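You operate a simulated robot arm through the tools that you are given. There is no shell and no other tool.

Carry out the task below with a simulated robot arm. There is one attempt and no reset: what you move stays moved.

JOB
Latch the green block down in its cradle with the green key.
Fine: block into the cradle between the latches first; turn the silver and the gold latch to HOLD with the key; stand the key back in its holder.
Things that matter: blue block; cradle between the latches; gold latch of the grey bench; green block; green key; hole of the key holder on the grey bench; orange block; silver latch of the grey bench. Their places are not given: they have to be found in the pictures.

The check looks at the end state, three seconds after you hand in, the way a careful person would. Anything else that was tipped, shoved, dropped, spilled or broken makes it a failure.

ROBOT AND FRAMES
A 6-joint arm with a two-finger parallel gripper, fixed in place. Base frame: the origin is at the foot of the arm, x ahead of it, y to its left, z up; the work surface is at about z = 800. Lengths are in mm, angles in rad, forces in N, time in s.
With the tool pointing down near the work surface it reaches from about 320 to 820 mm from the base axis. Its first joint turns from -2.897 to 2.897 rad. Payload 3.43 kg.
The tool frame sits at the grasp point between the pads (the TCP): z along the fingers, y along the line on which they close. The tips reach 34 mm beyond it. The gripper opens to 128 mm. The fingers are 24 mm wide and 12 mm thick; the gripper's body (48 by 130 mm) begins 96 mm behind the TCP.
Orientation is told as [roll, pitch, yaw] about the base's x, y, z axes, in that order, counted from this pose: with the fingers straight down and closing along the base's y, the tool's x points along the base's -x, its y along +y and its z along -z.

CONTROLS
- The arm moves only by the tool step_arm. Its argument "targets" is a list of rows, each a list of 3 entries, a list of its own where there are three numbers: the shift along the tool's x, y, z in mm, then the turn, a rotation vector about the tool's x, y, z in rad, then the opening, from 0 (shut) to 1 (fully open). In form: [[[tx, ty, tz], [rx, ry, rz], fingers], ...]. A call has 1 to 20 rows; each row is the pose to reach, as a shift and turn from the pose commanded when the call began, along the tool's axes at that moment. Rows are played at 5 a second. More than 50 mm and 0.15 rad between two rows, or a gripper value outside its range, and nothing of the call is played. Where a pose cannot be reached the arm comes as near as it can. A force on the tool above 90 N (or 10 N above the force at the start of the call, whichever is more), or a blocked arm, ends the call early, and 0.2 s more pass. Each finger travels about 45 mm/s and halts on what it meets, pressing with about 42 N; the grip force reading is that of the motor and also rises with nothing between the fingers. The clock runs only during rows and for 0.2 s after the last one: add rows that repeat a pose to give the fingers time. It gives the time, the measured TCP pose, the force on the tool (base axes), the opening and the grip force at its end, in the units of the frame above (readings bear some noise), with the torque about the TCP (base axes, N m) and any sound that the robot's microphone picked up.
- Cameras (640 x 400 px; columns grow to the right, rows downward): "scene" is fixed at [50.5, -504.6, 1566.4]; the picture's right is [0.56, -0.83, 0.00], its down [-0.51, -0.35, -0.78] and it looks along [0.65, 0.44, -0.62] (base axes); focal length 338 px, centre (320, 200). "wrist" rides on the gripper at [76, -11, -160] in the tool frame; the picture's right is [0.15, 0.99, 0.00], its down [-0.88, 0.13, -0.46] and it looks along [-0.45, 0.07, 0.89] (tool axes); focal length 234 px, centre (320, 200).
- snapshot(camera): a new picture of that camera. It takes no simulated time.
- pixel_to_xyz(camera, pixels): for up to 12 pixels [column, row] of the newest picture of that camera ("zoom" is the newest enlarged one), the place [x, y, z] in the base frame of the surface seen there, good to about 3 mm, but the place of the scene camera against the robot may be out by one fixed shift of up to 18 mm in any direction. It takes no simulated time.
- inspect(camera, box): a new picture of the part [left, top, right, bottom] of that camera's present view, enlarged. It takes no simulated time.
- close_job(): hands the job in; it is judged then, once.

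Open the gripper and draw the arm clear of the work before you hand the job in, unless the task says otherwise.

The tools are called after "Emit:" as a command line: name --argument value ..., lists and objects as JSON in quotes. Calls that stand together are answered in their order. step_arm: Moves the arm, as the interface text tells. Its arguments: {"type":"object","properties":{"targets":{"type":"array","items":{"type":"array"}}},"required":["targets"]} The other tools are called the same way: snapshot (camera) takes a picture; pixel_to_xyz (camera, pixels) gives the place of the surface under pixels of a picture; inspect (camera, box) takes an enlarged picture of a part of a camera's view; close_job () hands the job in.

At the start:

```text
t: 0.0
eef_pos: [448.2, 19.0, 1100.7]
tcp_rot: [0.002, -0.002, -0.001]
force: [-0.1, 0.6, -0.1]
torque: [0.01, 0.03, 0.04]
gripper_width: 127.9
grip_force: 0.1
```

scene: 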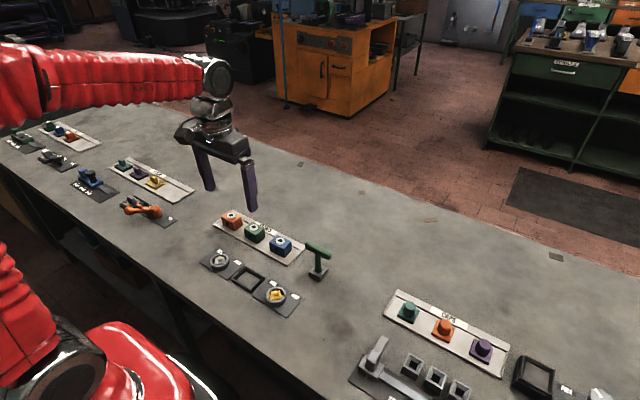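
wrist: 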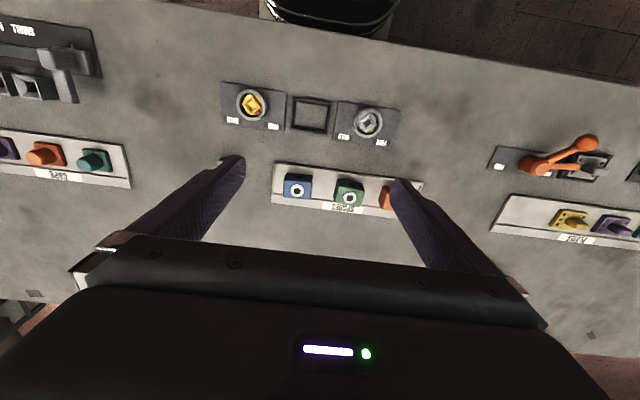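

The scene picture shows the tray with orange, green and blue blocks (232,220 / 254,232 / 281,245), the two latches (219,261 and 276,295) with the cradle between (248,279), and the green T key standing at (318,262). I look closer at these.

Emit:
inspect --camera "scene" --box '[190, 195, 350, 325]'

Emit:
inspect --camera "wrist" --box '[210, 70, 430, 210]'

```text
3.08 times, centred on (270, 260) of scene
```

zoom: 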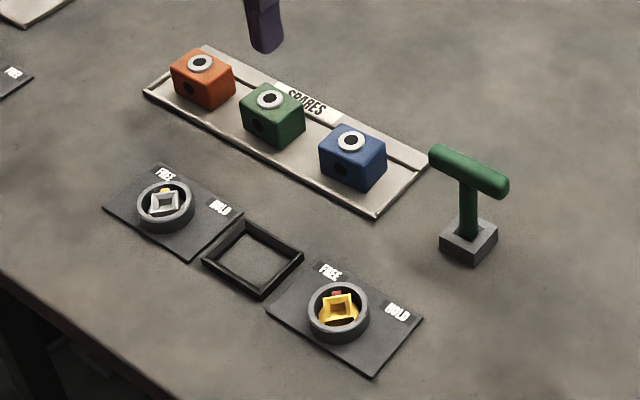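

```text
2.86 times, centred on (320, 140) of wrist
```

zoom: 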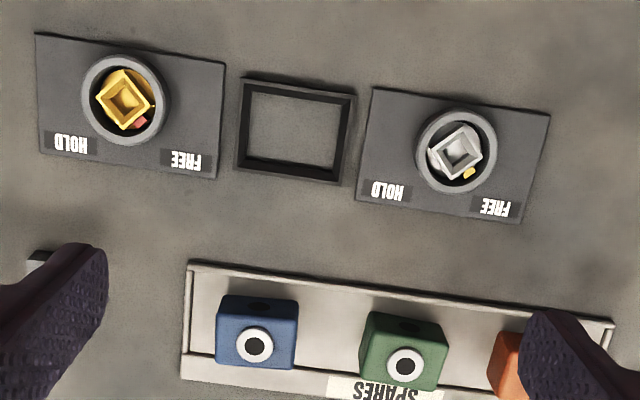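

The wrist zoom shows gold latch at (124,98), cradle at (296,128), silver latch at (457,150), blue (255,345), green (405,362). I measure places through this zoom picture, which is robot-fixed.

Emit:
pixel_to_xyz --camera "zoom" --pixels '[[124, 98], [457, 152], [296, 128], [240, 85], [352, 95], [340, 182], [238, 170], [405, 365], [255, 345], [60, 145], [385, 190], [495, 208]]'

Emit:
pixel_to_xyz --camera "scene" --pixels '[[254, 227], [281, 242], [318, 252], [318, 272], [248, 279], [276, 295], [219, 261], [306, 246], [329, 257]]'

```text
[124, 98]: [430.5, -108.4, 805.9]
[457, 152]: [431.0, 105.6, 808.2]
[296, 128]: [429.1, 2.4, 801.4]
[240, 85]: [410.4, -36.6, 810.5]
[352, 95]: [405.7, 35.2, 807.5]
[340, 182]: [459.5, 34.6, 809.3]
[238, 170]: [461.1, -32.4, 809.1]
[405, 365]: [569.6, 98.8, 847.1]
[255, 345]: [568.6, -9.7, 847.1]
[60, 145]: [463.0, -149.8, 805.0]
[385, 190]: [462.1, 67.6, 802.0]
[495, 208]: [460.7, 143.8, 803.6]
```

```text
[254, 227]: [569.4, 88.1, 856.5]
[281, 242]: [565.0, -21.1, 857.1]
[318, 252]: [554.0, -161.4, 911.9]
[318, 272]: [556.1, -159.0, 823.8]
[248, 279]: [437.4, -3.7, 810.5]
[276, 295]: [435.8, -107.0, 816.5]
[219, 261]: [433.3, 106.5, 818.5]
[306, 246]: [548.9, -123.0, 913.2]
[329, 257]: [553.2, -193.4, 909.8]
```

Positions from the two cameras agree apart from a shift of about [0,-10,+9] in the scene camera. I lower the arm over the cradle to see the latches and cradle more closely.

Emit:
step_arm --targets '[[[6, -6, 40], [0, 0, 0], 1], [[12, -12, 80], [0, 0, 0], 1], [[18, -19, 120], [0, 0, 0], 1], [[18, -19, 120], [0, 0, 0], 1]]'

Emit:
inspect --camera "wrist" --box '[140, 60, 500, 285]'

Emit:
snapshot --camera "wrist"

```text
t: 1.0
eef_pos: [429.4, 1.2, 979.7]
tcp_rot: [0.0, -0.001, 0.001]
force: [-0.1, 0.2, 0.4]
torque: [0.0, 0.02, -0.01]
gripper_width: 128.1
grip_force: 0.1
```

```text
1.78 times, centred on (320, 172) of wrist
```

zoom: 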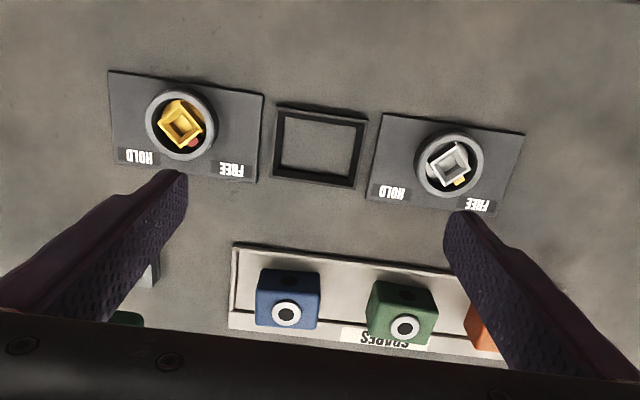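

```text
taken
```

wrist: 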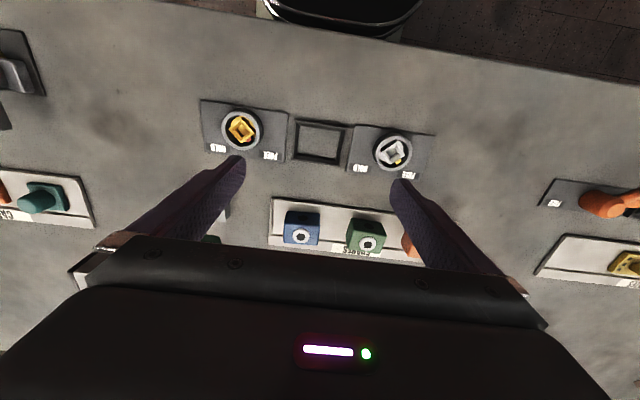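

The gold latch is at (240,131) and silver at (392,152), but too small for detail. I move near the gold latch and take an enlarged look.

Emit:
step_arm --targets '[[[-12, -27, 20], [0, 0, 0], 1], [[-25, -54, 40], [0, 0, 0], 1], [[-37, -81, 60], [0, 0, 0], 1], [[-50, -109, 80], [0, 0, 0], 1], [[-50, -109, 80], [0, 0, 0], 1]]'

Emit:
inspect --camera "wrist" --box '[220, 60, 460, 210]'

Emit:
snapshot --camera "wrist"

```text
t: 2.2
eef_pos: [479.9, -108.8, 901.3]
tcp_rot: [0.002, -0.001, 0.001]
force: [-0.1, -0.8, 0.8]
torque: [-0.02, -0.03, 0.04]
gripper_width: 128.0
grip_force: 0.1
```

```text
2.67 times, centred on (340, 135) of wrist
```

zoom: 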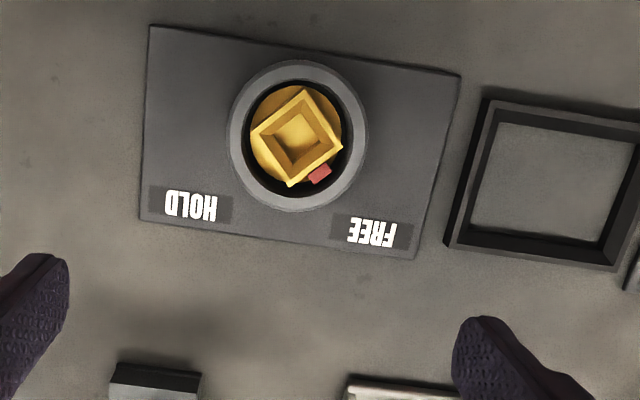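

```text
taken
```

wrist: 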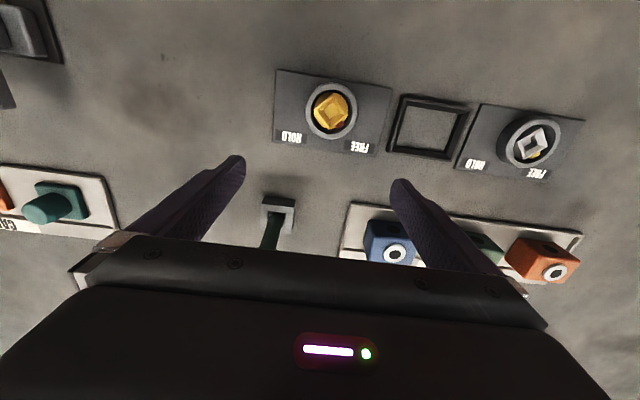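

The gold latch (zoom 297,138) has a hollow square with a red pointer toward FREE. I measure this latch finely, then move over to view the silver latch and the cradle.

Emit:
pixel_to_xyz --camera "zoom" --pixels '[[302, 88], [342, 148], [290, 185], [251, 133], [297, 140], [320, 173], [299, 63], [300, 210], [230, 135], [367, 138], [190, 205], [372, 232]]'

Emit:
step_arm --targets '[[[0, 40, -8], [0, 0, 0], 1], [[0, 80, -16], [0, 0, 0], 1], [[0, 120, -20], [0, 0, 0], 1], [[0, 160, -20], [0, 0, 0], 1], [[0, 190, -20], [0, 0, 0], 1], [[0, 190, -20], [0, 0, 0], 1]]'

Emit:
inspect --camera "wrist" --box '[220, 60, 460, 210]'

Emit:
snapshot --camera "wrist"

```text
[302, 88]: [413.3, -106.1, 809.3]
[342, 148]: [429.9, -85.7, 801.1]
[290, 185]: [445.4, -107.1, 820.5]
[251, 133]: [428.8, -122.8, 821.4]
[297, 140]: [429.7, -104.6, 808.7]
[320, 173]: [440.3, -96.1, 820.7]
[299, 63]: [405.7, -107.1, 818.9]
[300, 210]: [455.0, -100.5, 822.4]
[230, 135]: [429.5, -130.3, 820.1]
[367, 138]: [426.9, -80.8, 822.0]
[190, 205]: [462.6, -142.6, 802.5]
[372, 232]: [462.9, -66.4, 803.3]
```

```text
t: 3.6
eef_pos: [479.8, 80.6, 920.7]
tcp_rot: [0.002, -0.003, 0.0]
force: [0.1, 0.2, 0.6]
torque: [0.01, 0.0, -0.03]
gripper_width: 127.9
grip_force: 0.0
```

```text
2.67 times, centred on (340, 135) of wrist
```

zoom: 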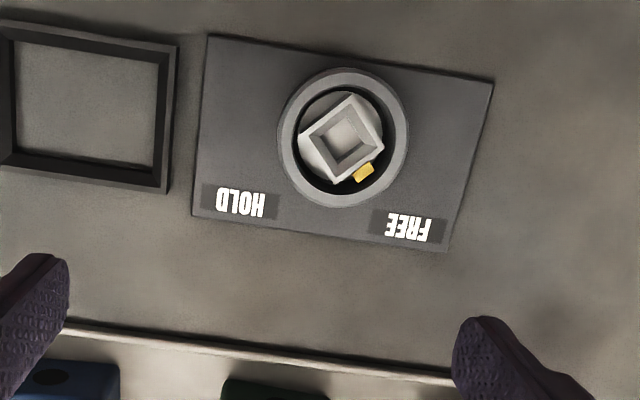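

```text
taken
```

wrist: 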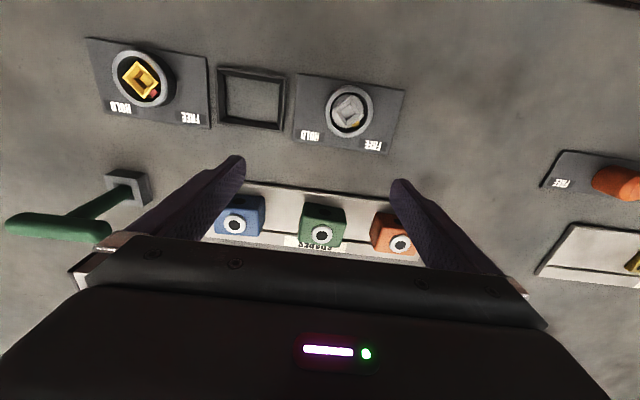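

I measure the silver latch in this zoom: ring edges (278,137), (408,140), (343,68), (345,208), square corners, yellow pointer (364,172), plus cradle corners.

Emit:
pixel_to_xyz --camera "zoom" --pixels '[[279, 137], [407, 140], [343, 70], [345, 205], [337, 183], [299, 136], [382, 146], [364, 172], [348, 96], [230, 205], [410, 232], [343, 140]]'

Emit:
pixel_to_xyz --camera "zoom" --pixels '[[5, 27], [173, 46], [162, 188], [12, 37], [158, 60], [150, 166], [15, 150], [80, 110], [85, 52], [162, 110], [80, 165], [80, 178]]'

```text
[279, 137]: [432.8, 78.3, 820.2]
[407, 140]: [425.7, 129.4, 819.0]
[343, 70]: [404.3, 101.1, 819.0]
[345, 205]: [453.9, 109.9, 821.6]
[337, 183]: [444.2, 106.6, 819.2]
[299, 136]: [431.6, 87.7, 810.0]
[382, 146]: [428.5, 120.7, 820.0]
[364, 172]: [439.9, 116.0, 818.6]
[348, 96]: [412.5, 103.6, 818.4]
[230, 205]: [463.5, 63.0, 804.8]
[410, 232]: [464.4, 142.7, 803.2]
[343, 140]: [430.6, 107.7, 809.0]
```

```text
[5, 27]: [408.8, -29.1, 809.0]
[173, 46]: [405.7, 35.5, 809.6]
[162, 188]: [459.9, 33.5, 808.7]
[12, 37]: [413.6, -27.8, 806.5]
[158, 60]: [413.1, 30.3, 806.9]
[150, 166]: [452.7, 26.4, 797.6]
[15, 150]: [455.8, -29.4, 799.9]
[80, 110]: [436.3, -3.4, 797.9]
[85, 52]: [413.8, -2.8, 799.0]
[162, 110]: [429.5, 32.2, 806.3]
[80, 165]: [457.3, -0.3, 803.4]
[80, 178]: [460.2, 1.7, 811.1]
```

Silver latch centre ≈ (430,105), gold ≈ (430,-105), cradle ≈ (433,0) with inside about 42 x 62. Now I move above and past the tray to view the green block from overhead.

Emit:
step_arm --targets '[[[-30, 2, -10], [0, 0, 0], 1], [[-60, 4, -20], [0, 0, 0], 1], [[-90, 6, -20], [0, 0, 0], 1], [[-120, 8, -20], [0, 0, 0], 1], [[-150, 10, -20], [0, 0, 0], 1], [[-150, 10, -20], [0, 0, 0], 1]]'

Emit:
inspect --camera "wrist" --box '[200, 50, 440, 200]'

Emit:
snapshot --camera "wrist"

```text
t: 5.0
eef_pos: [630.9, 91.2, 941.2]
tcp_rot: [0.001, -0.001, 0.001]
force: [-0.6, -0.3, 0.0]
torque: [0.02, 0.0, 0.0]
gripper_width: 128.1
grip_force: 0.1
```

```text
2.67 times, centred on (320, 125) of wrist
```

zoom: 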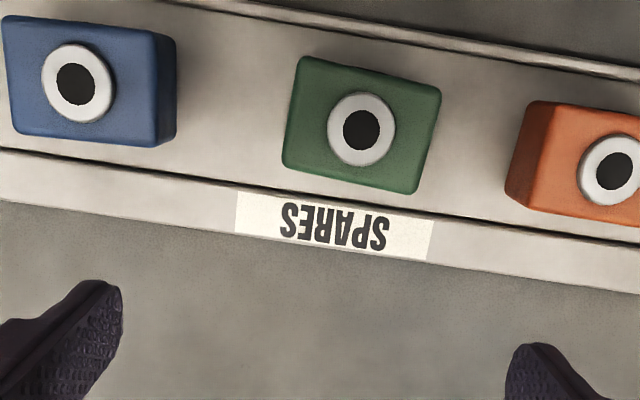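

```text
taken
```

wrist: 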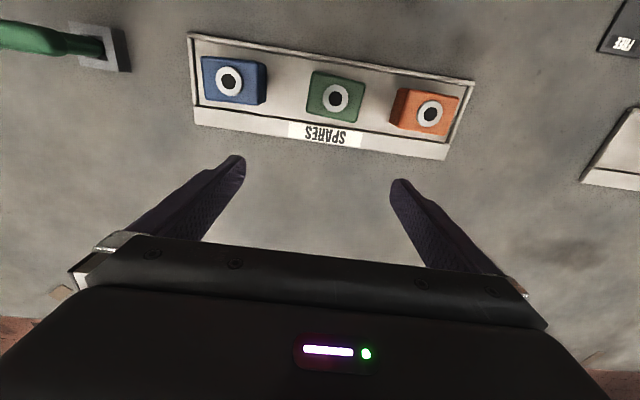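

The green block's top corners in the zoom are (300,57), (441,90), (415,193), (284,166) with ring at (362,129). I measure them.

Emit:
pixel_to_xyz --camera "zoom" --pixels '[[305, 64], [434, 93], [410, 187], [290, 162], [362, 90], [350, 175], [296, 110], [424, 140], [340, 105], [5, 200], [635, 290], [330, 195]]'

Emit:
pixel_to_xyz --camera "zoom" --pixels '[[362, 129], [340, 129], [230, 100], [230, 130], [290, 70], [286, 163], [297, 62], [412, 192], [440, 95], [328, 120], [395, 130], [480, 150]]'

```text
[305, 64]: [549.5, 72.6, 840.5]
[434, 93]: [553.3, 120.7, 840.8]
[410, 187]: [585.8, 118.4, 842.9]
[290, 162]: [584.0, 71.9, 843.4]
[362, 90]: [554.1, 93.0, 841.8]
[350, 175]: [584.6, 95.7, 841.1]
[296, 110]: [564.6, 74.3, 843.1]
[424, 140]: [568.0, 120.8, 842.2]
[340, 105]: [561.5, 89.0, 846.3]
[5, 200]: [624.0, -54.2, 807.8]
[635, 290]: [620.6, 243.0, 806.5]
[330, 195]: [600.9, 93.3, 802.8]
```

```text
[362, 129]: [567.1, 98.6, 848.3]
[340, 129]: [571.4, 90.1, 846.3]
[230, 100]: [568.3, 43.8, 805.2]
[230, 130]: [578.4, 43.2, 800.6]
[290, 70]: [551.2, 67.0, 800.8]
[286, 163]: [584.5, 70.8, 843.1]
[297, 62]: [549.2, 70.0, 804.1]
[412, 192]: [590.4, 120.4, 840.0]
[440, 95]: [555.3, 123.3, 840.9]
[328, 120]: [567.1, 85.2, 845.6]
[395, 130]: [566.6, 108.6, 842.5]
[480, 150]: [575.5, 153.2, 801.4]
```

Green block centre ≈ (569,96.5), about 38 x 52, top 842 (ring 847), turned about -5°. Next I get an overhead view of the cradle, and a scene close-up of the key.

Emit:
step_arm --targets '[[[30, -20, 0], [0, 0, 0], 1], [[60, -40, 0], [0, 0, 0], 1], [[90, -60, 10], [0, 0, 0], 1], [[120, -80, 20], [0, 0, 0], 1], [[125, -80, 30], [0, 0, 0], 1], [[125, -80, 30], [0, 0, 0], 1]]'

Emit:
inspect --camera "wrist" --box '[240, 30, 400, 130]'

Emit:
snapshot --camera "wrist"

```text
t: 6.4
eef_pos: [506.6, 12.5, 910.9]
tcp_rot: [0.001, -0.004, 0.001]
force: [-0.3, -0.2, 0.0]
torque: [0.01, 0.02, 0.06]
gripper_width: 127.7
grip_force: 0.1
```

```text
4.00 times, centred on (320, 80) of wrist
```

zoom: 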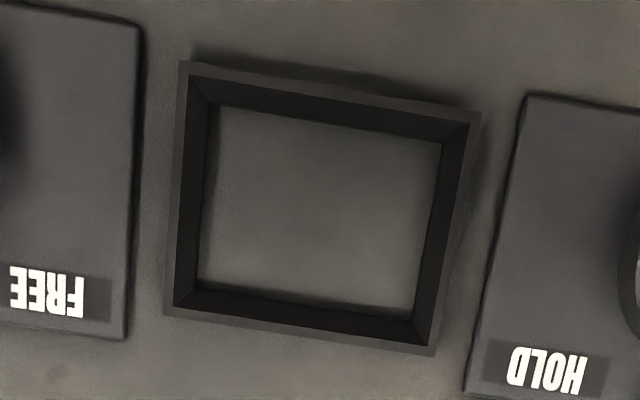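

```text
taken
```

wrist: 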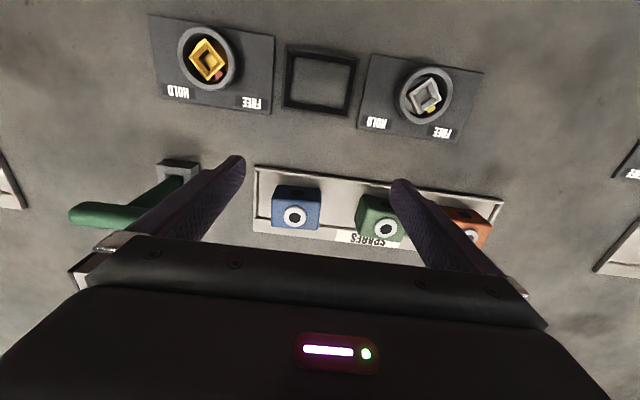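

The cradle has sloping inner walls; floor corners at (217,103), (443,140), (412,312), (197,287). I measure its rim and floor.

Emit:
pixel_to_xyz --camera "zoom" --pixels '[[186, 70], [473, 120], [430, 348], [172, 308], [222, 110], [437, 146], [408, 304], [204, 281], [320, 200], [186, 200], [454, 230], [300, 330]]'

Emit:
pixel_to_xyz --camera "zoom" --pixels '[[172, 200], [178, 200], [455, 220], [462, 220], [335, 92], [335, 88], [295, 328], [295, 333], [202, 200], [430, 220], [330, 125], [300, 297]]'

Emit:
inspect --camera "scene" --box '[290, 230, 350, 290]'

```text
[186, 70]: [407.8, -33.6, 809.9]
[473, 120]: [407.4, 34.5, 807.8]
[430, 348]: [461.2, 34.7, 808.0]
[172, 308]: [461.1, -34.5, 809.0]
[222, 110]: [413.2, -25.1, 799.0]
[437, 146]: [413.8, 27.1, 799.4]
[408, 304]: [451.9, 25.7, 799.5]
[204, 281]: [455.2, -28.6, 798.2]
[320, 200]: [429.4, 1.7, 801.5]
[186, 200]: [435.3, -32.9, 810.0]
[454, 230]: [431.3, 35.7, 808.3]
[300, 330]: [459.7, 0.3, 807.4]
```

```text
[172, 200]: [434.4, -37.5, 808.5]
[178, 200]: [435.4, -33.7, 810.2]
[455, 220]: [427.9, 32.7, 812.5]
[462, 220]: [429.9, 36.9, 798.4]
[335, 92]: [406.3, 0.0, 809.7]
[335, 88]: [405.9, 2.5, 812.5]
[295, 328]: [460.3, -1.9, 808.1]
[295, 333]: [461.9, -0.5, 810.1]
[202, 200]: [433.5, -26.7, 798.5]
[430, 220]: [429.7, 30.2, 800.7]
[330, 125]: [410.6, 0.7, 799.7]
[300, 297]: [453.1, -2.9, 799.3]
```

```text
6.67 times, centred on (320, 260) of scene
```

zoom: 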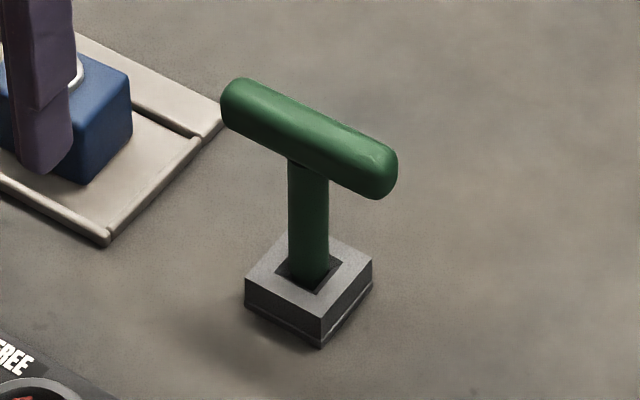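

Cradle centre ≈ (433.3,0.3), floor ≈ 43 x 55, so the block (38 x 52) fits in its present orientation. I move above the green block, narrow the fingers to about 84 mm and turn -5° to match it.

Emit:
step_arm --targets '[[[-15, 20, -20], [0, 0, 0.02], 0.9], [[-31, 42, -20], [0, 0, 0.045], 0.8], [[-47, 63, -20], [0, 0, 0.07], 0.7], [[-62.4, 84, -20], [0, 0, 0.087], 0.66], [[-62.4, 84, -20], [0, 0, 0.087], 0.66], [[-62.4, 84, -20], [0, 0, 0.087], 0.66]]'

Emit:
snapshot --camera "wrist"

Emit:
snapshot --camera "scene"

```text
t: 7.8
eef_pos: [568.4, 94.1, 931.7]
tcp_rot: [0.0, -0.001, -0.087]
force: [-0.4, -0.5, 0.0]
torque: [0.01, 0.01, -0.03]
gripper_width: 84.4
grip_force: 0.0
```

```text
taken
```

wrist: 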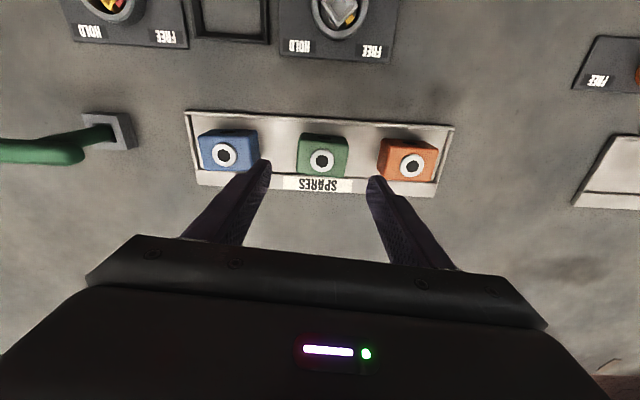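

```text
taken
```

scene: 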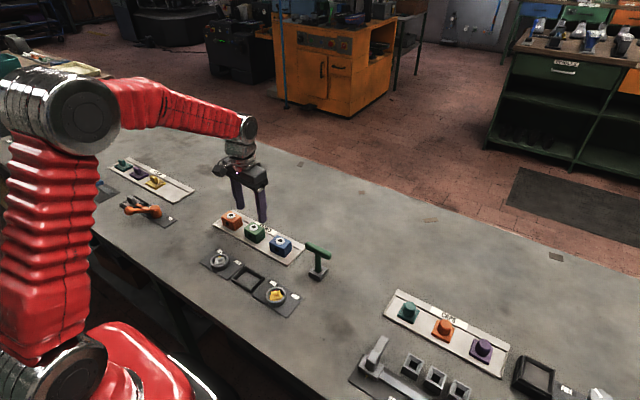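

The green block is at (322,158) between the fingers. I measure block and neighbours again from this pose before descending.

Emit:
inspect --camera "wrist" --box '[260, 110, 420, 210]'

```text
4.00 times, centred on (340, 160) of wrist
```

zoom: 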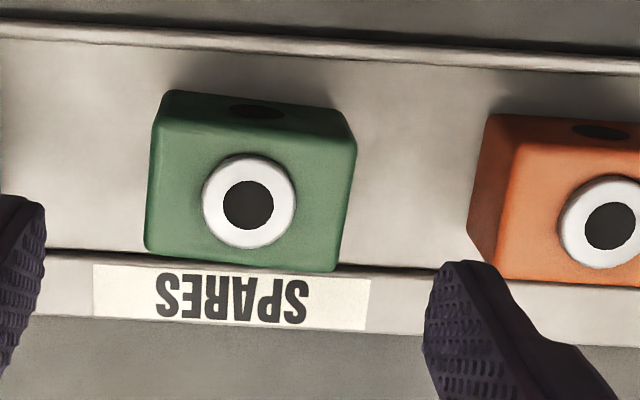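

Emit:
pixel_to_xyz --camera "zoom" --pixels '[[160, 125], [352, 145], [333, 265], [150, 245], [248, 205], [155, 190], [345, 205], [245, 135], [240, 255], [468, 215], [503, 270], [395, 200]]'

```text
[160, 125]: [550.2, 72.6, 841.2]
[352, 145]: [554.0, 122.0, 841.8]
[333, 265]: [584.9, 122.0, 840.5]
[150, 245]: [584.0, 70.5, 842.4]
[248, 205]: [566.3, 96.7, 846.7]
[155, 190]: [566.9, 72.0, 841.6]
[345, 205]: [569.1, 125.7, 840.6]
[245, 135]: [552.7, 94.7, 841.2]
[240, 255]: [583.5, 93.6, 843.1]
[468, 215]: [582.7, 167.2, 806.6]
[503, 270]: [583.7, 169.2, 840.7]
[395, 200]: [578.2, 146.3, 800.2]
```

Block centre ≈ (568,97), neighbours clear of the fingers (orange edge at y≈167). I descend to TCP z≈850 and close on the block.

Emit:
step_arm --targets '[[[0, 2, 20], [0, 0, 0], 0.66], [[0, 2, 45], [0, 0, 0], 0.66], [[0, 2, 65], [0, 0, 0], 0.66], [[0, 2, 80.5], [0, 0, 0], 0.66], [[0, 2, 80.5], [0, 0, 0], 0.66]]'

Emit:
snapshot --camera "wrist"

Emit:
inspect --camera "scene" --box '[200, 170, 320, 270]'

```text
t: 9.0
eef_pos: [568.7, 98.3, 851.0]
tcp_rot: [0.001, -0.002, -0.088]
force: [-0.2, 0.2, 0.1]
torque: [0.02, -0.02, -0.01]
gripper_width: 84.6
grip_force: 0.0
```

```text
taken
```

wrist: 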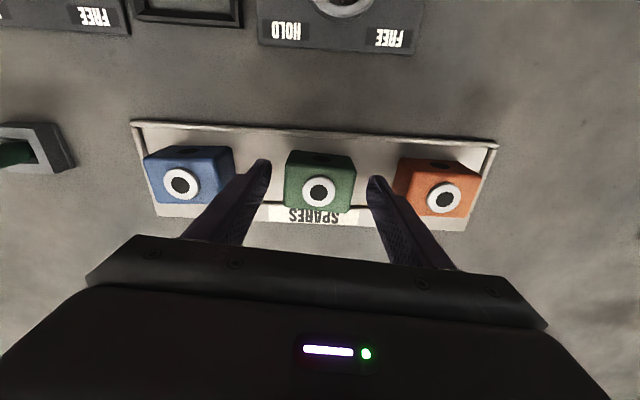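

```text
4.00 times, centred on (260, 220) of scene
```

zoom: 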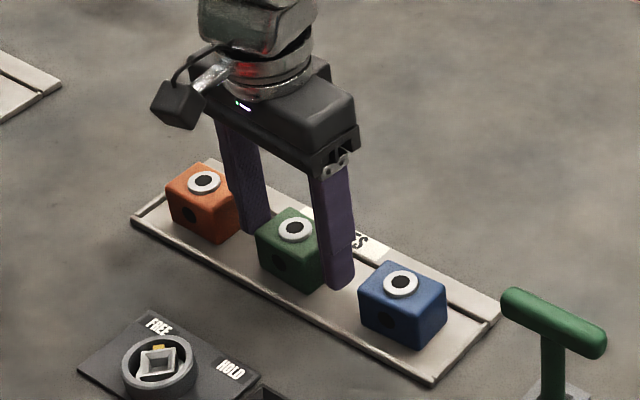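

The fingers straddle the green block with free gaps on both sides. I close the gripper.

Emit:
step_arm --targets '[[[0, 2, 80.5], [0, 0, 0], 0.3], [[0, 0, 0], [0, 0, 0], 0.3]]'

```text
refused: row 1 steps farther than a row can; nothing moved
```

That row was relative to the new pose by mistake and was refused. I close with zero shift.

Emit:
step_arm --targets '[[[0, 0, 0], [0, 0, 0], 0.5], [[0, 0, 0], [0, 0, 0], 0.3], [[0, 0, 0], [0, 0, 0], 0.1], [[0, 0, 0], [0, 0, 0], 0], [[0, 0, 0], [0, 0, 0], 0], [[0, 0, 0], [0, 0, 0], 0]]'

```text
t: 10.4
eef_pos: [570.1, 98.7, 849.2]
tcp_rot: [0.001, -0.001, -0.088]
force: [-0.3, -0.6, 0.4]
torque: [-0.06, 0.04, 0.0]
gripper_width: 55.4
grip_force: 42.3
```

Gripped at 55.4 mm with 42 N. I lift 60 mm straight up and look.

Emit:
step_arm --targets '[[[0, 0, -10], [0, 0, 0], 0], [[0, 0, -25], [0, 0, 0], 0], [[0, 0, -45], [0, 0, 0], 0], [[0, 0, -65], [0, 0, 0], 0], [[0, 0, -65], [0, 0, 0], 0]]'

Emit:
snapshot --camera "wrist"

Emit:
inspect --camera "scene" --box '[200, 170, 320, 270]'

```text
t: 11.6
eef_pos: [568.7, 97.6, 915.5]
tcp_rot: [0.001, -0.003, -0.086]
force: [0.2, 0.6, -1.7]
torque: [0.01, -0.01, 0.0]
gripper_width: 55.4
grip_force: 42.1
```

```text
taken
```

wrist: 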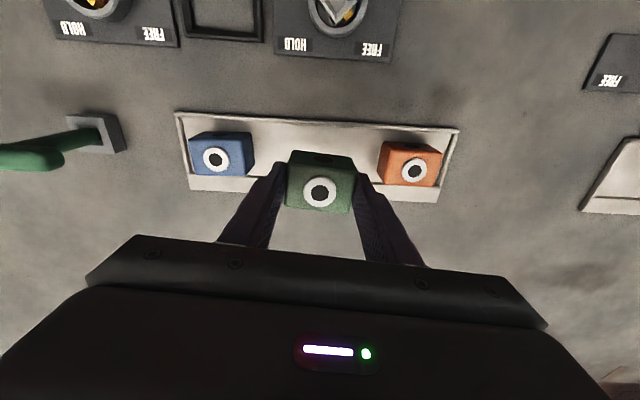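

```text
4.00 times, centred on (260, 220) of scene
```

zoom: 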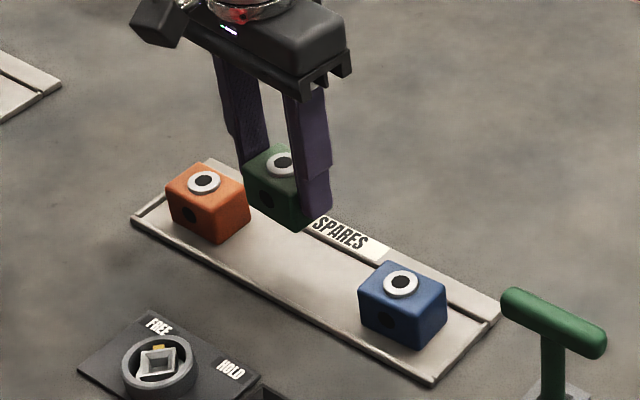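

The block is held. I zoom in the wrist view to measure where it sits relative to the fingers.

Emit:
inspect --camera "wrist" --box '[270, 140, 370, 220]'

```text
5.00 times, centred on (320, 180) of wrist
```

zoom: 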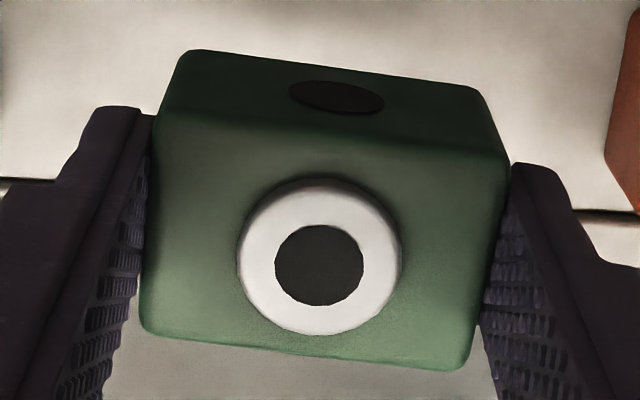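

Emit:
pixel_to_xyz --camera "zoom" --pixels '[[170, 120], [495, 165], [455, 355], [155, 320], [320, 255], [325, 145], [305, 345], [150, 230], [485, 250], [128, 115], [525, 172], [320, 70]]'

```text
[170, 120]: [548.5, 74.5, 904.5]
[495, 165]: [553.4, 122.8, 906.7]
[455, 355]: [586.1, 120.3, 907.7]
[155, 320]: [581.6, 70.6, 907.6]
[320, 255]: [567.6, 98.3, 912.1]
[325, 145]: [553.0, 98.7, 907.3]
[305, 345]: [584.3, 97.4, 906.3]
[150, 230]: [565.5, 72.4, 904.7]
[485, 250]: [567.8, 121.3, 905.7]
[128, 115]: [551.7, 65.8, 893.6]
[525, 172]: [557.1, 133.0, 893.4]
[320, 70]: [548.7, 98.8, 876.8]
```

The block sits centred on the grip. I rotate back to yaw 0 first, so that the following shifts are along the base axes.

Emit:
step_arm --targets '[[[0, 0, -5], [0, 0, -0.045], 0], [[0, 0, -10], [0, 0, -0.087], 0], [[0, 0, -10], [0, 0, -0.087], 0]]'

```text
t: 12.4
eef_pos: [568.9, 98.1, 924.9]
tcp_rot: [0.002, -0.001, -0.001]
force: [-1.2, 0.3, -3.0]
torque: [-0.01, -0.01, 0.01]
gripper_width: 55.6
grip_force: 42.0
```

Yaw is zero. I carry the block over to above the cradle at (433.3,0.3).

Emit:
step_arm --targets '[[[22, -16, 0], [0, 0, 0], 0], [[54, -39, 0], [0, 0, 0], 0], [[88, -63, 0], [0, 0, 0], 0], [[116, -84, 0], [0, 0, 0], 0], [[135, -97.2, 0], [0, 0, 0], 0], [[135, -97.2, 0], [0, 0, 0], 0]]'

Emit:
snapshot --camera "wrist"

Emit:
inspect --camera "scene" --box '[190, 195, 330, 325]'

```text
t: 13.8
eef_pos: [433.8, 0.8, 926.1]
tcp_rot: [0.001, -0.002, 0.001]
force: [-0.2, 0.8, -0.6]
torque: [-0.01, -0.03, 0.0]
gripper_width: 55.4
grip_force: 42.2
```

```text
taken
```

wrist: 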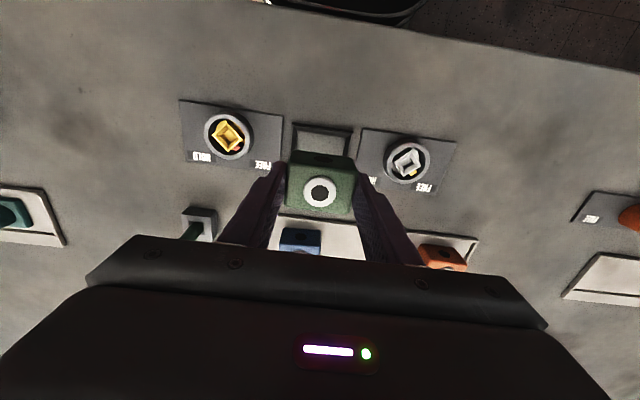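

```text
3.08 times, centred on (260, 260) of scene
```

zoom: 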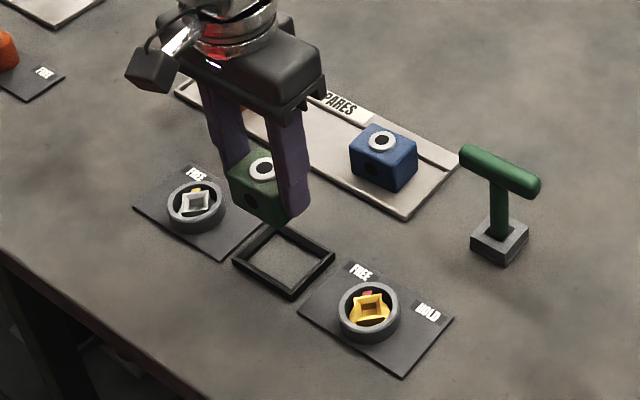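

The block hovers over the cradle. I lower it by 52 mm, to about 15 mm above the rim, and check alignment again.

Emit:
step_arm --targets '[[[0, 0, 15], [0, 0, 0], 0], [[0, 0, 30], [0, 0, 0], 0], [[0, 0, 42], [0, 0, 0], 0], [[0, 0, 52], [0, 0, 0], 0], [[0, 0, 52], [0, 0, 0], 0]]'

Emit:
inspect --camera "wrist" --box '[240, 110, 400, 220]'

Emit:
inspect --camera "scene" --box '[210, 220, 310, 310]'

```text
t: 15.0
eef_pos: [432.0, 0.2, 874.7]
tcp_rot: [0.003, -0.002, 0.0]
force: [0.0, -0.2, -2.7]
torque: [-0.01, 0.0, 0.02]
gripper_width: 55.3
grip_force: 42.1
```

```text
3.64 times, centred on (320, 165) of wrist
```

zoom: 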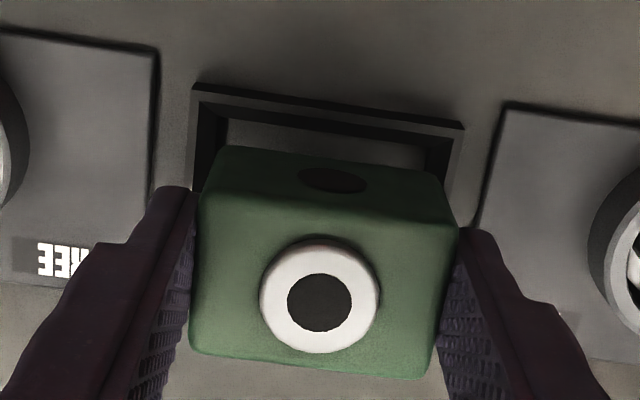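

```text
4.44 times, centred on (260, 265) of scene
```

zoom: 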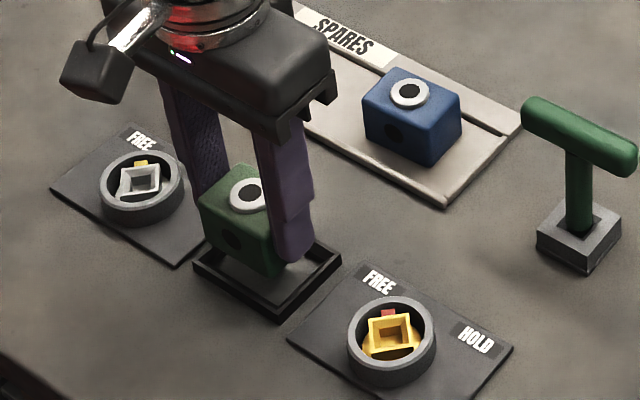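

I compare block edges with the cradle's near rim through this wrist pose (using the scene zoom only as a sanity look).

Emit:
inspect --camera "wrist" --box '[270, 120, 370, 220]'

```text
4.00 times, centred on (320, 170) of wrist
```

zoom: 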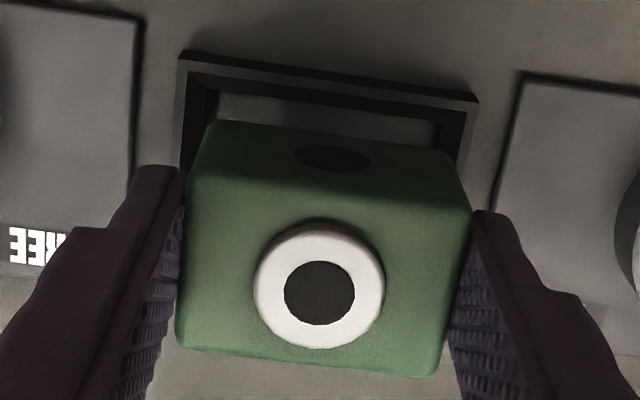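

Emit:
pixel_to_xyz --camera "zoom" --pixels '[[185, 70], [470, 105], [330, 80], [330, 92], [330, 110], [219, 128], [448, 158], [330, 140], [319, 290], [185, 250], [463, 270], [300, 365]]'

Emit:
pixel_to_xyz --camera "zoom" --pixels '[[182, 120], [190, 120], [205, 110], [458, 140], [466, 140], [440, 135], [215, 145], [445, 175], [300, 355], [330, 185], [200, 175], [465, 205]]'

```text
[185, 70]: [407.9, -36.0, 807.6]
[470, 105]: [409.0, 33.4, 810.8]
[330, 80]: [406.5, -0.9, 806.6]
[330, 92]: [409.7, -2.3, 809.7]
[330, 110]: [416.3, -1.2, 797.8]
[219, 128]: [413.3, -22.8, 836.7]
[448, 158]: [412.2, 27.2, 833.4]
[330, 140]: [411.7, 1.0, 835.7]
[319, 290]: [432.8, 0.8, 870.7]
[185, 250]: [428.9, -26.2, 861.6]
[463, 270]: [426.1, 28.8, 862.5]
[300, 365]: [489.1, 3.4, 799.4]
```

```text
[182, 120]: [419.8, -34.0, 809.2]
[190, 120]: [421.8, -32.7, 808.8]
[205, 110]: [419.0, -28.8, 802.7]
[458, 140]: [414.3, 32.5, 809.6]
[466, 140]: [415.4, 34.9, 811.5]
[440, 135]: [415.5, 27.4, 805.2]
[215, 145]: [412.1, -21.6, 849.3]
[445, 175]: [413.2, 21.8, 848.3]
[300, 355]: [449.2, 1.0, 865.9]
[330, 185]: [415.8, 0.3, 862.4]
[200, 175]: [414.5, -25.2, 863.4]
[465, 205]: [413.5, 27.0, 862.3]
```

Block spans x≈412.5–452, ring at (432.8,0.8): within a millimetre of the cradle centre. I shift +0.7 mm in x and lower 20 mm, watching the force.

Emit:
step_arm --targets '[[[-0.7, 0, 5], [0, 0, 0], 0], [[-0.7, 0, 10], [0, 0, 0], 0], [[-0.7, 0, 15], [0, 0, 0], 0], [[-0.7, 0, 20], [0, 0, 0], 0], [[-0.7, 0, 20], [0, 0, 0], 0]]'

Emit:
inspect --camera "scene" --box '[210, 220, 310, 310]'

```text
t: 16.2
eef_pos: [434.6, -0.2, 854.0]
tcp_rot: [0.002, -0.001, 0.0]
force: [-0.2, 0.7, -2.0]
torque: [-0.02, -0.01, -0.01]
gripper_width: 55.5
grip_force: 42.3
```

```text
4.44 times, centred on (260, 265) of scene
```

zoom: 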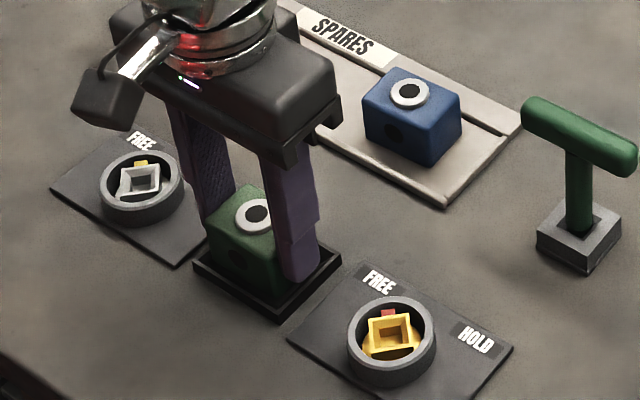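

No contact force yet and the block is already inside the rim. I lower by another 4 mm in small steps.

Emit:
step_arm --targets '[[[0, 0, 1], [0, 0, 0], 0], [[0, 0, 2], [0, 0, 0], 0], [[0, 0, 3], [0, 0, 0], 0], [[0, 0, 4], [0, 0, 0], 0]]'

```text
t: 17.2
eef_pos: [434.2, -0.2, 849.6]
tcp_rot: [0.001, -0.004, -0.001]
force: [-0.1, 0.5, -2.2]
torque: [0.01, 0.02, -0.02]
gripper_width: 55.3
grip_force: 42.3
```

Still only the block's weight (about -2 N). I lower another 2 mm.

Emit:
step_arm --targets '[[[0, 0, 0.5], [0, 0, 0], 0], [[0, 0, 1], [0, 0, 0], 0], [[0, 0, 1.5], [0, 0, 0], 0], [[0, 0, 2], [0, 0, 0], 0]]'

```text
t: 18.2
eef_pos: [432.5, -0.7, 847.7]
tcp_rot: [0.0, -0.003, 0.0]
force: [-0.7, -1.6, 2.6]
torque: [-0.16, 0.1, 0.02]
gripper_width: 55.4
grip_force: 42.5
```

Force turned to +2.6 N: the block rests on the cradle floor. I open the fingers to about 77 mm and look.

Emit:
step_arm --targets '[[[0, 0, 0], [0, 0, 0], 0.46], [[0, 0, 0], [0, 0, 0], 0.52], [[0, 0, 0], [0, 0, 0], 0.6], [[0, 0, 0], [0, 0, 0], 0.6]]'

Emit:
inspect --camera "wrist" --box '[240, 110, 400, 220]'

Emit:
inspect --camera "scene" --box '[210, 220, 310, 310]'

```text
t: 19.2
eef_pos: [433.6, 0.6, 848.3]
tcp_rot: [0.0, 0.0, 0.0]
force: [-0.1, 0.3, -0.1]
torque: [0.03, 0.0, -0.01]
gripper_width: 76.8
grip_force: 0.1
```

```text
3.64 times, centred on (320, 165) of wrist
```

zoom: 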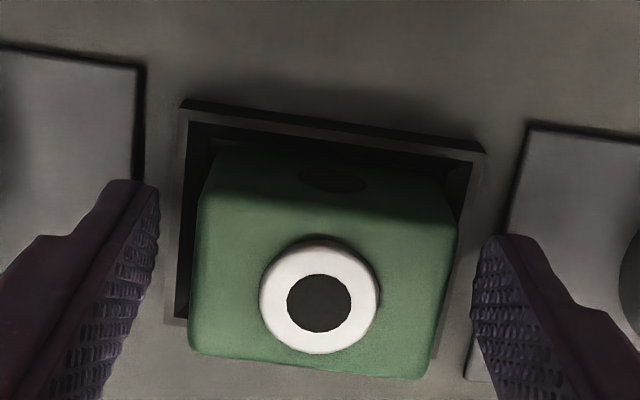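

```text
4.44 times, centred on (260, 265) of scene
```

zoom: 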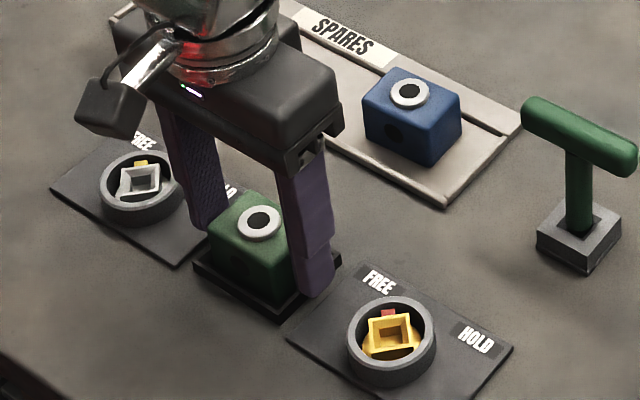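

The block sits in the cradle. I raise the arm straight up and look at it from above.

Emit:
step_arm --targets '[[[0, 0, -15], [0, 0, 0], 0.6], [[0, 0, -50], [0, 0, 0], 0.6], [[-20, 0, -80], [0, 0, 0], 0.6], [[-50, 0, -100], [0, 0, 0], 0.6], [[-70, 10, -100], [0, 0, 0], 0.6], [[-70, 10, -100], [0, 0, 0], 0.6]]'

Emit:
inspect --camera "wrist" --box '[240, 30, 400, 130]'

Emit:
snapshot --camera "wrist"

```text
t: 20.6
eef_pos: [505.2, 10.7, 947.8]
tcp_rot: [0.001, -0.002, 0.002]
force: [-0.4, -0.1, 0.6]
torque: [-0.02, 0.02, 0.02]
gripper_width: 76.8
grip_force: 0.1
```

```text
4.00 times, centred on (320, 80) of wrist
```

zoom: 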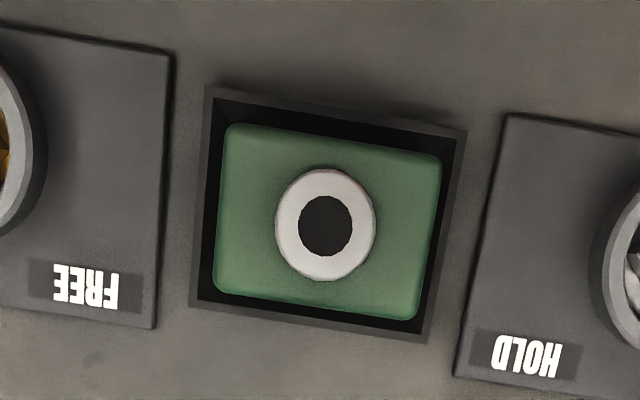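

```text
taken
```

wrist: 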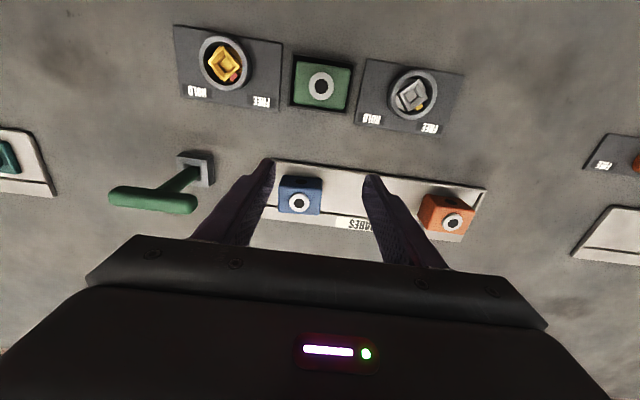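

The green block is seated evenly in the cradle. Now I move up and over toward the key (seen at (155,198) and holder (195,168)) to measure it from above.

Emit:
step_arm --targets '[[[0, 0, -35], [0, 0, 0], 0.6], [[-20, -30, -63], [0, 0, 0], 0.6], [[-40, -60, -83], [0, 0, 0], 0.6], [[-60, -90, -83], [0, 0, 0], 0.6], [[-80, -120, -83], [0, 0, 0], 0.6], [[-106, -149, -83], [0, 0, 0], 0.6], [[-106, -149, -83], [0, 0, 0], 0.6]]'

Emit:
inspect --camera "wrist" --box '[220, 50, 420, 175]'

Emit:
snapshot --camera "wrist"

```text
t: 22.2
eef_pos: [611.5, -138.7, 1032.7]
tcp_rot: [0.0, -0.002, 0.001]
force: [0.1, 0.0, 0.6]
torque: [-0.04, 0.01, 0.0]
gripper_width: 76.9
grip_force: 0.0
```

```text
3.20 times, centred on (320, 112) of wrist
```

zoom: 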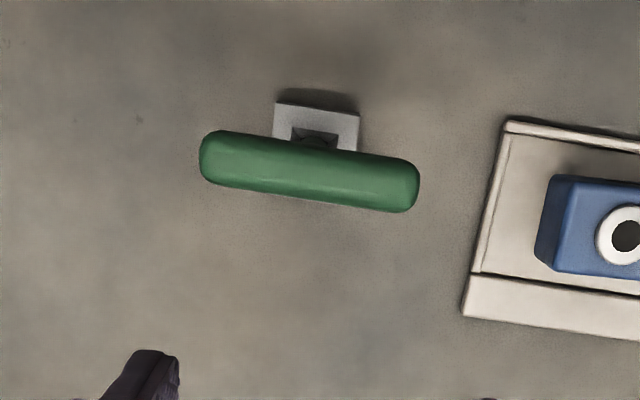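

```text
taken
```

wrist: 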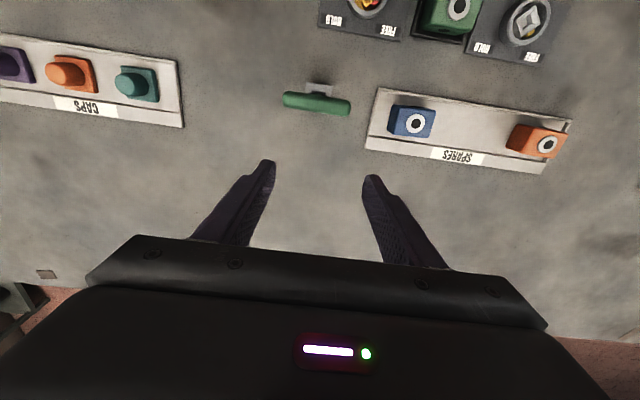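

The key bar runs from zoom (200,157) to (419,185), with the holder block at (316,127). I measure the bar and holder.

Emit:
pixel_to_xyz --camera "zoom" --pixels '[[208, 158], [412, 186], [310, 171], [260, 165], [360, 179], [277, 108], [357, 118], [275, 130], [355, 146], [310, 140], [310, 152], [310, 192]]'

Emit:
pixel_to_xyz --camera "zoom" --pixels '[[202, 157], [417, 186], [240, 145], [238, 180], [380, 165], [378, 203], [310, 160], [310, 185], [295, 128], [336, 135], [316, 118], [340, 140]]'

```text
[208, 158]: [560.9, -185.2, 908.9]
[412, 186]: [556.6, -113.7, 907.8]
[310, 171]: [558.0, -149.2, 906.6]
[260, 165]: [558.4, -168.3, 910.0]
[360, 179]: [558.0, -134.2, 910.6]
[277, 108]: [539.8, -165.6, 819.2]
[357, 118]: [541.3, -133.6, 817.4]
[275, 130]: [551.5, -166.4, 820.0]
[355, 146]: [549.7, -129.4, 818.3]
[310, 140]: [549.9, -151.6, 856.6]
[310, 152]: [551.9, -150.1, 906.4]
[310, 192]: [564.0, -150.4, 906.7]
```

```text
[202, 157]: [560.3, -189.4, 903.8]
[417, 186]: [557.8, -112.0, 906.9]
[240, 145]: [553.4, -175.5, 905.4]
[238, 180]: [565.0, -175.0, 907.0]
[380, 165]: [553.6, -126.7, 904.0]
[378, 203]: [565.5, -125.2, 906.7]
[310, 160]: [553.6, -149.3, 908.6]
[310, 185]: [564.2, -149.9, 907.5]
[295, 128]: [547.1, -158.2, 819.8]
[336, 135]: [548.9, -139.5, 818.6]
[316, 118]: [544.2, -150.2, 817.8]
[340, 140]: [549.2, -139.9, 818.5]
```

Key bar centre ≈ (558.5,-150), top z≈909, length ≈78 along y; holder centre ≈ (558,-149.5). I turn the gripper by +90° about the vertical while moving above the key, keeping fingertips high.

Emit:
step_arm --targets '[[[5, -1, 0], [0, 0, -0.143], 0.6], [[10, -2, 0], [0, 0, -0.286], 0.6], [[15, -3, 0], [0, 0, -0.429], 0.6], [[20, -4, 0], [0, 0, -0.571], 0.6], [[25, -5, 5], [0, 0, -0.714], 0.55], [[30, -6, 10], [0, 0, -0.857], 0.55], [[35, -7, 15], [0, 0, -1.0], 0.5], [[40, -8, 20], [0, 0, -1.143], 0.5], [[45, -10, 25], [0, 0, -1.286], 0.5], [[51, -11.3, 30], [0, 0, -1.429], 0.5], [[51, -11.3, 30], [0, 0, -1.5708], 0.5], [[51, -11.3, 30], [0, 0, -1.5708], 0.5]]'

Emit:
snapshot --camera "wrist"

Emit:
snapshot --camera "scene"

```text
t: 24.8
eef_pos: [558.8, -150.9, 1000.4]
tcp_rot: [-0.001, -0.002, 1.573]
force: [0.8, 0.4, 0.2]
torque: [-0.01, -0.03, -0.05]
gripper_width: 64.0
grip_force: 0.1
```

```text
taken
```

wrist: 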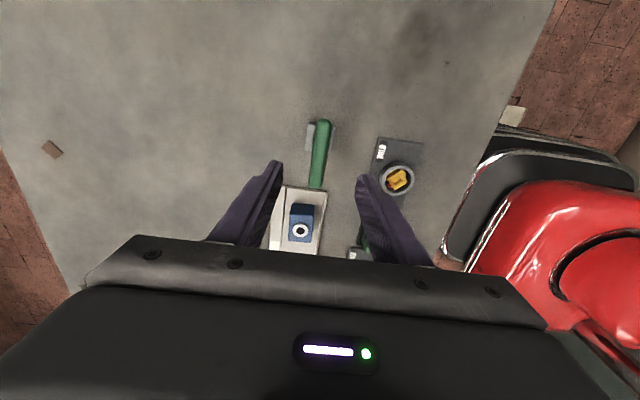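

```text
taken
```

scene: 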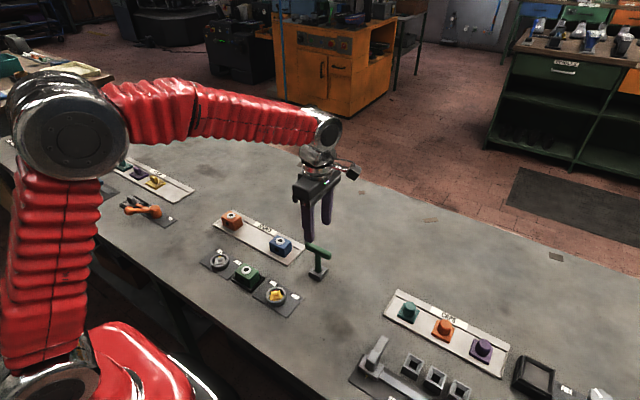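

The gripper is turned over the key; the bar appears at (318,155). I zoom and measure the bar direction from this pose.

Emit:
inspect --camera "wrist" --box '[270, 105, 370, 205]'

```text
4.00 times, centred on (320, 155) of wrist
```

zoom: 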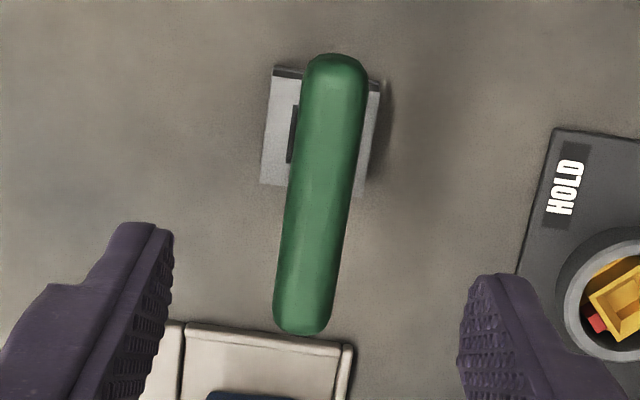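

Emit:
pixel_to_xyz --camera "zoom" --pixels '[[335, 75], [303, 315], [318, 200], [310, 90], [360, 95], [280, 290], [325, 300], [294, 200], [345, 200], [268, 80], [262, 180], [372, 180]]'

Emit:
pixel_to_xyz --camera "zoom" --pixels '[[336, 60], [302, 330], [330, 110], [324, 150], [312, 240], [307, 280], [288, 110], [290, 160], [365, 190], [378, 90], [275, 70], [264, 183]]'

```text
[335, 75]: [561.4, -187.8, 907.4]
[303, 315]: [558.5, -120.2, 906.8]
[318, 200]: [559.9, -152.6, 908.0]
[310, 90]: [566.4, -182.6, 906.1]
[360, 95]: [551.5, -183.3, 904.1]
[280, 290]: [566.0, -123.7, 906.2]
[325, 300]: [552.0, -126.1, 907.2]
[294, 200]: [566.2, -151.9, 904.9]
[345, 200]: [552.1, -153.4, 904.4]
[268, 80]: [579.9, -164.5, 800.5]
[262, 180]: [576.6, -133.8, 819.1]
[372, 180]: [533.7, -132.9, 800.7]
```

```text
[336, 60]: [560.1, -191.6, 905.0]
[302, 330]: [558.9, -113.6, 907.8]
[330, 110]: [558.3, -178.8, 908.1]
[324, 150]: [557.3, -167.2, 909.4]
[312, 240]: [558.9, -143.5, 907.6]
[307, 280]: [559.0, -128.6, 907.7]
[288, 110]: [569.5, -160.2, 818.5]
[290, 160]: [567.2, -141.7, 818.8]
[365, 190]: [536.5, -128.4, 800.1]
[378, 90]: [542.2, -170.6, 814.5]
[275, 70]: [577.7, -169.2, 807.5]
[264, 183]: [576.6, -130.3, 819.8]
```

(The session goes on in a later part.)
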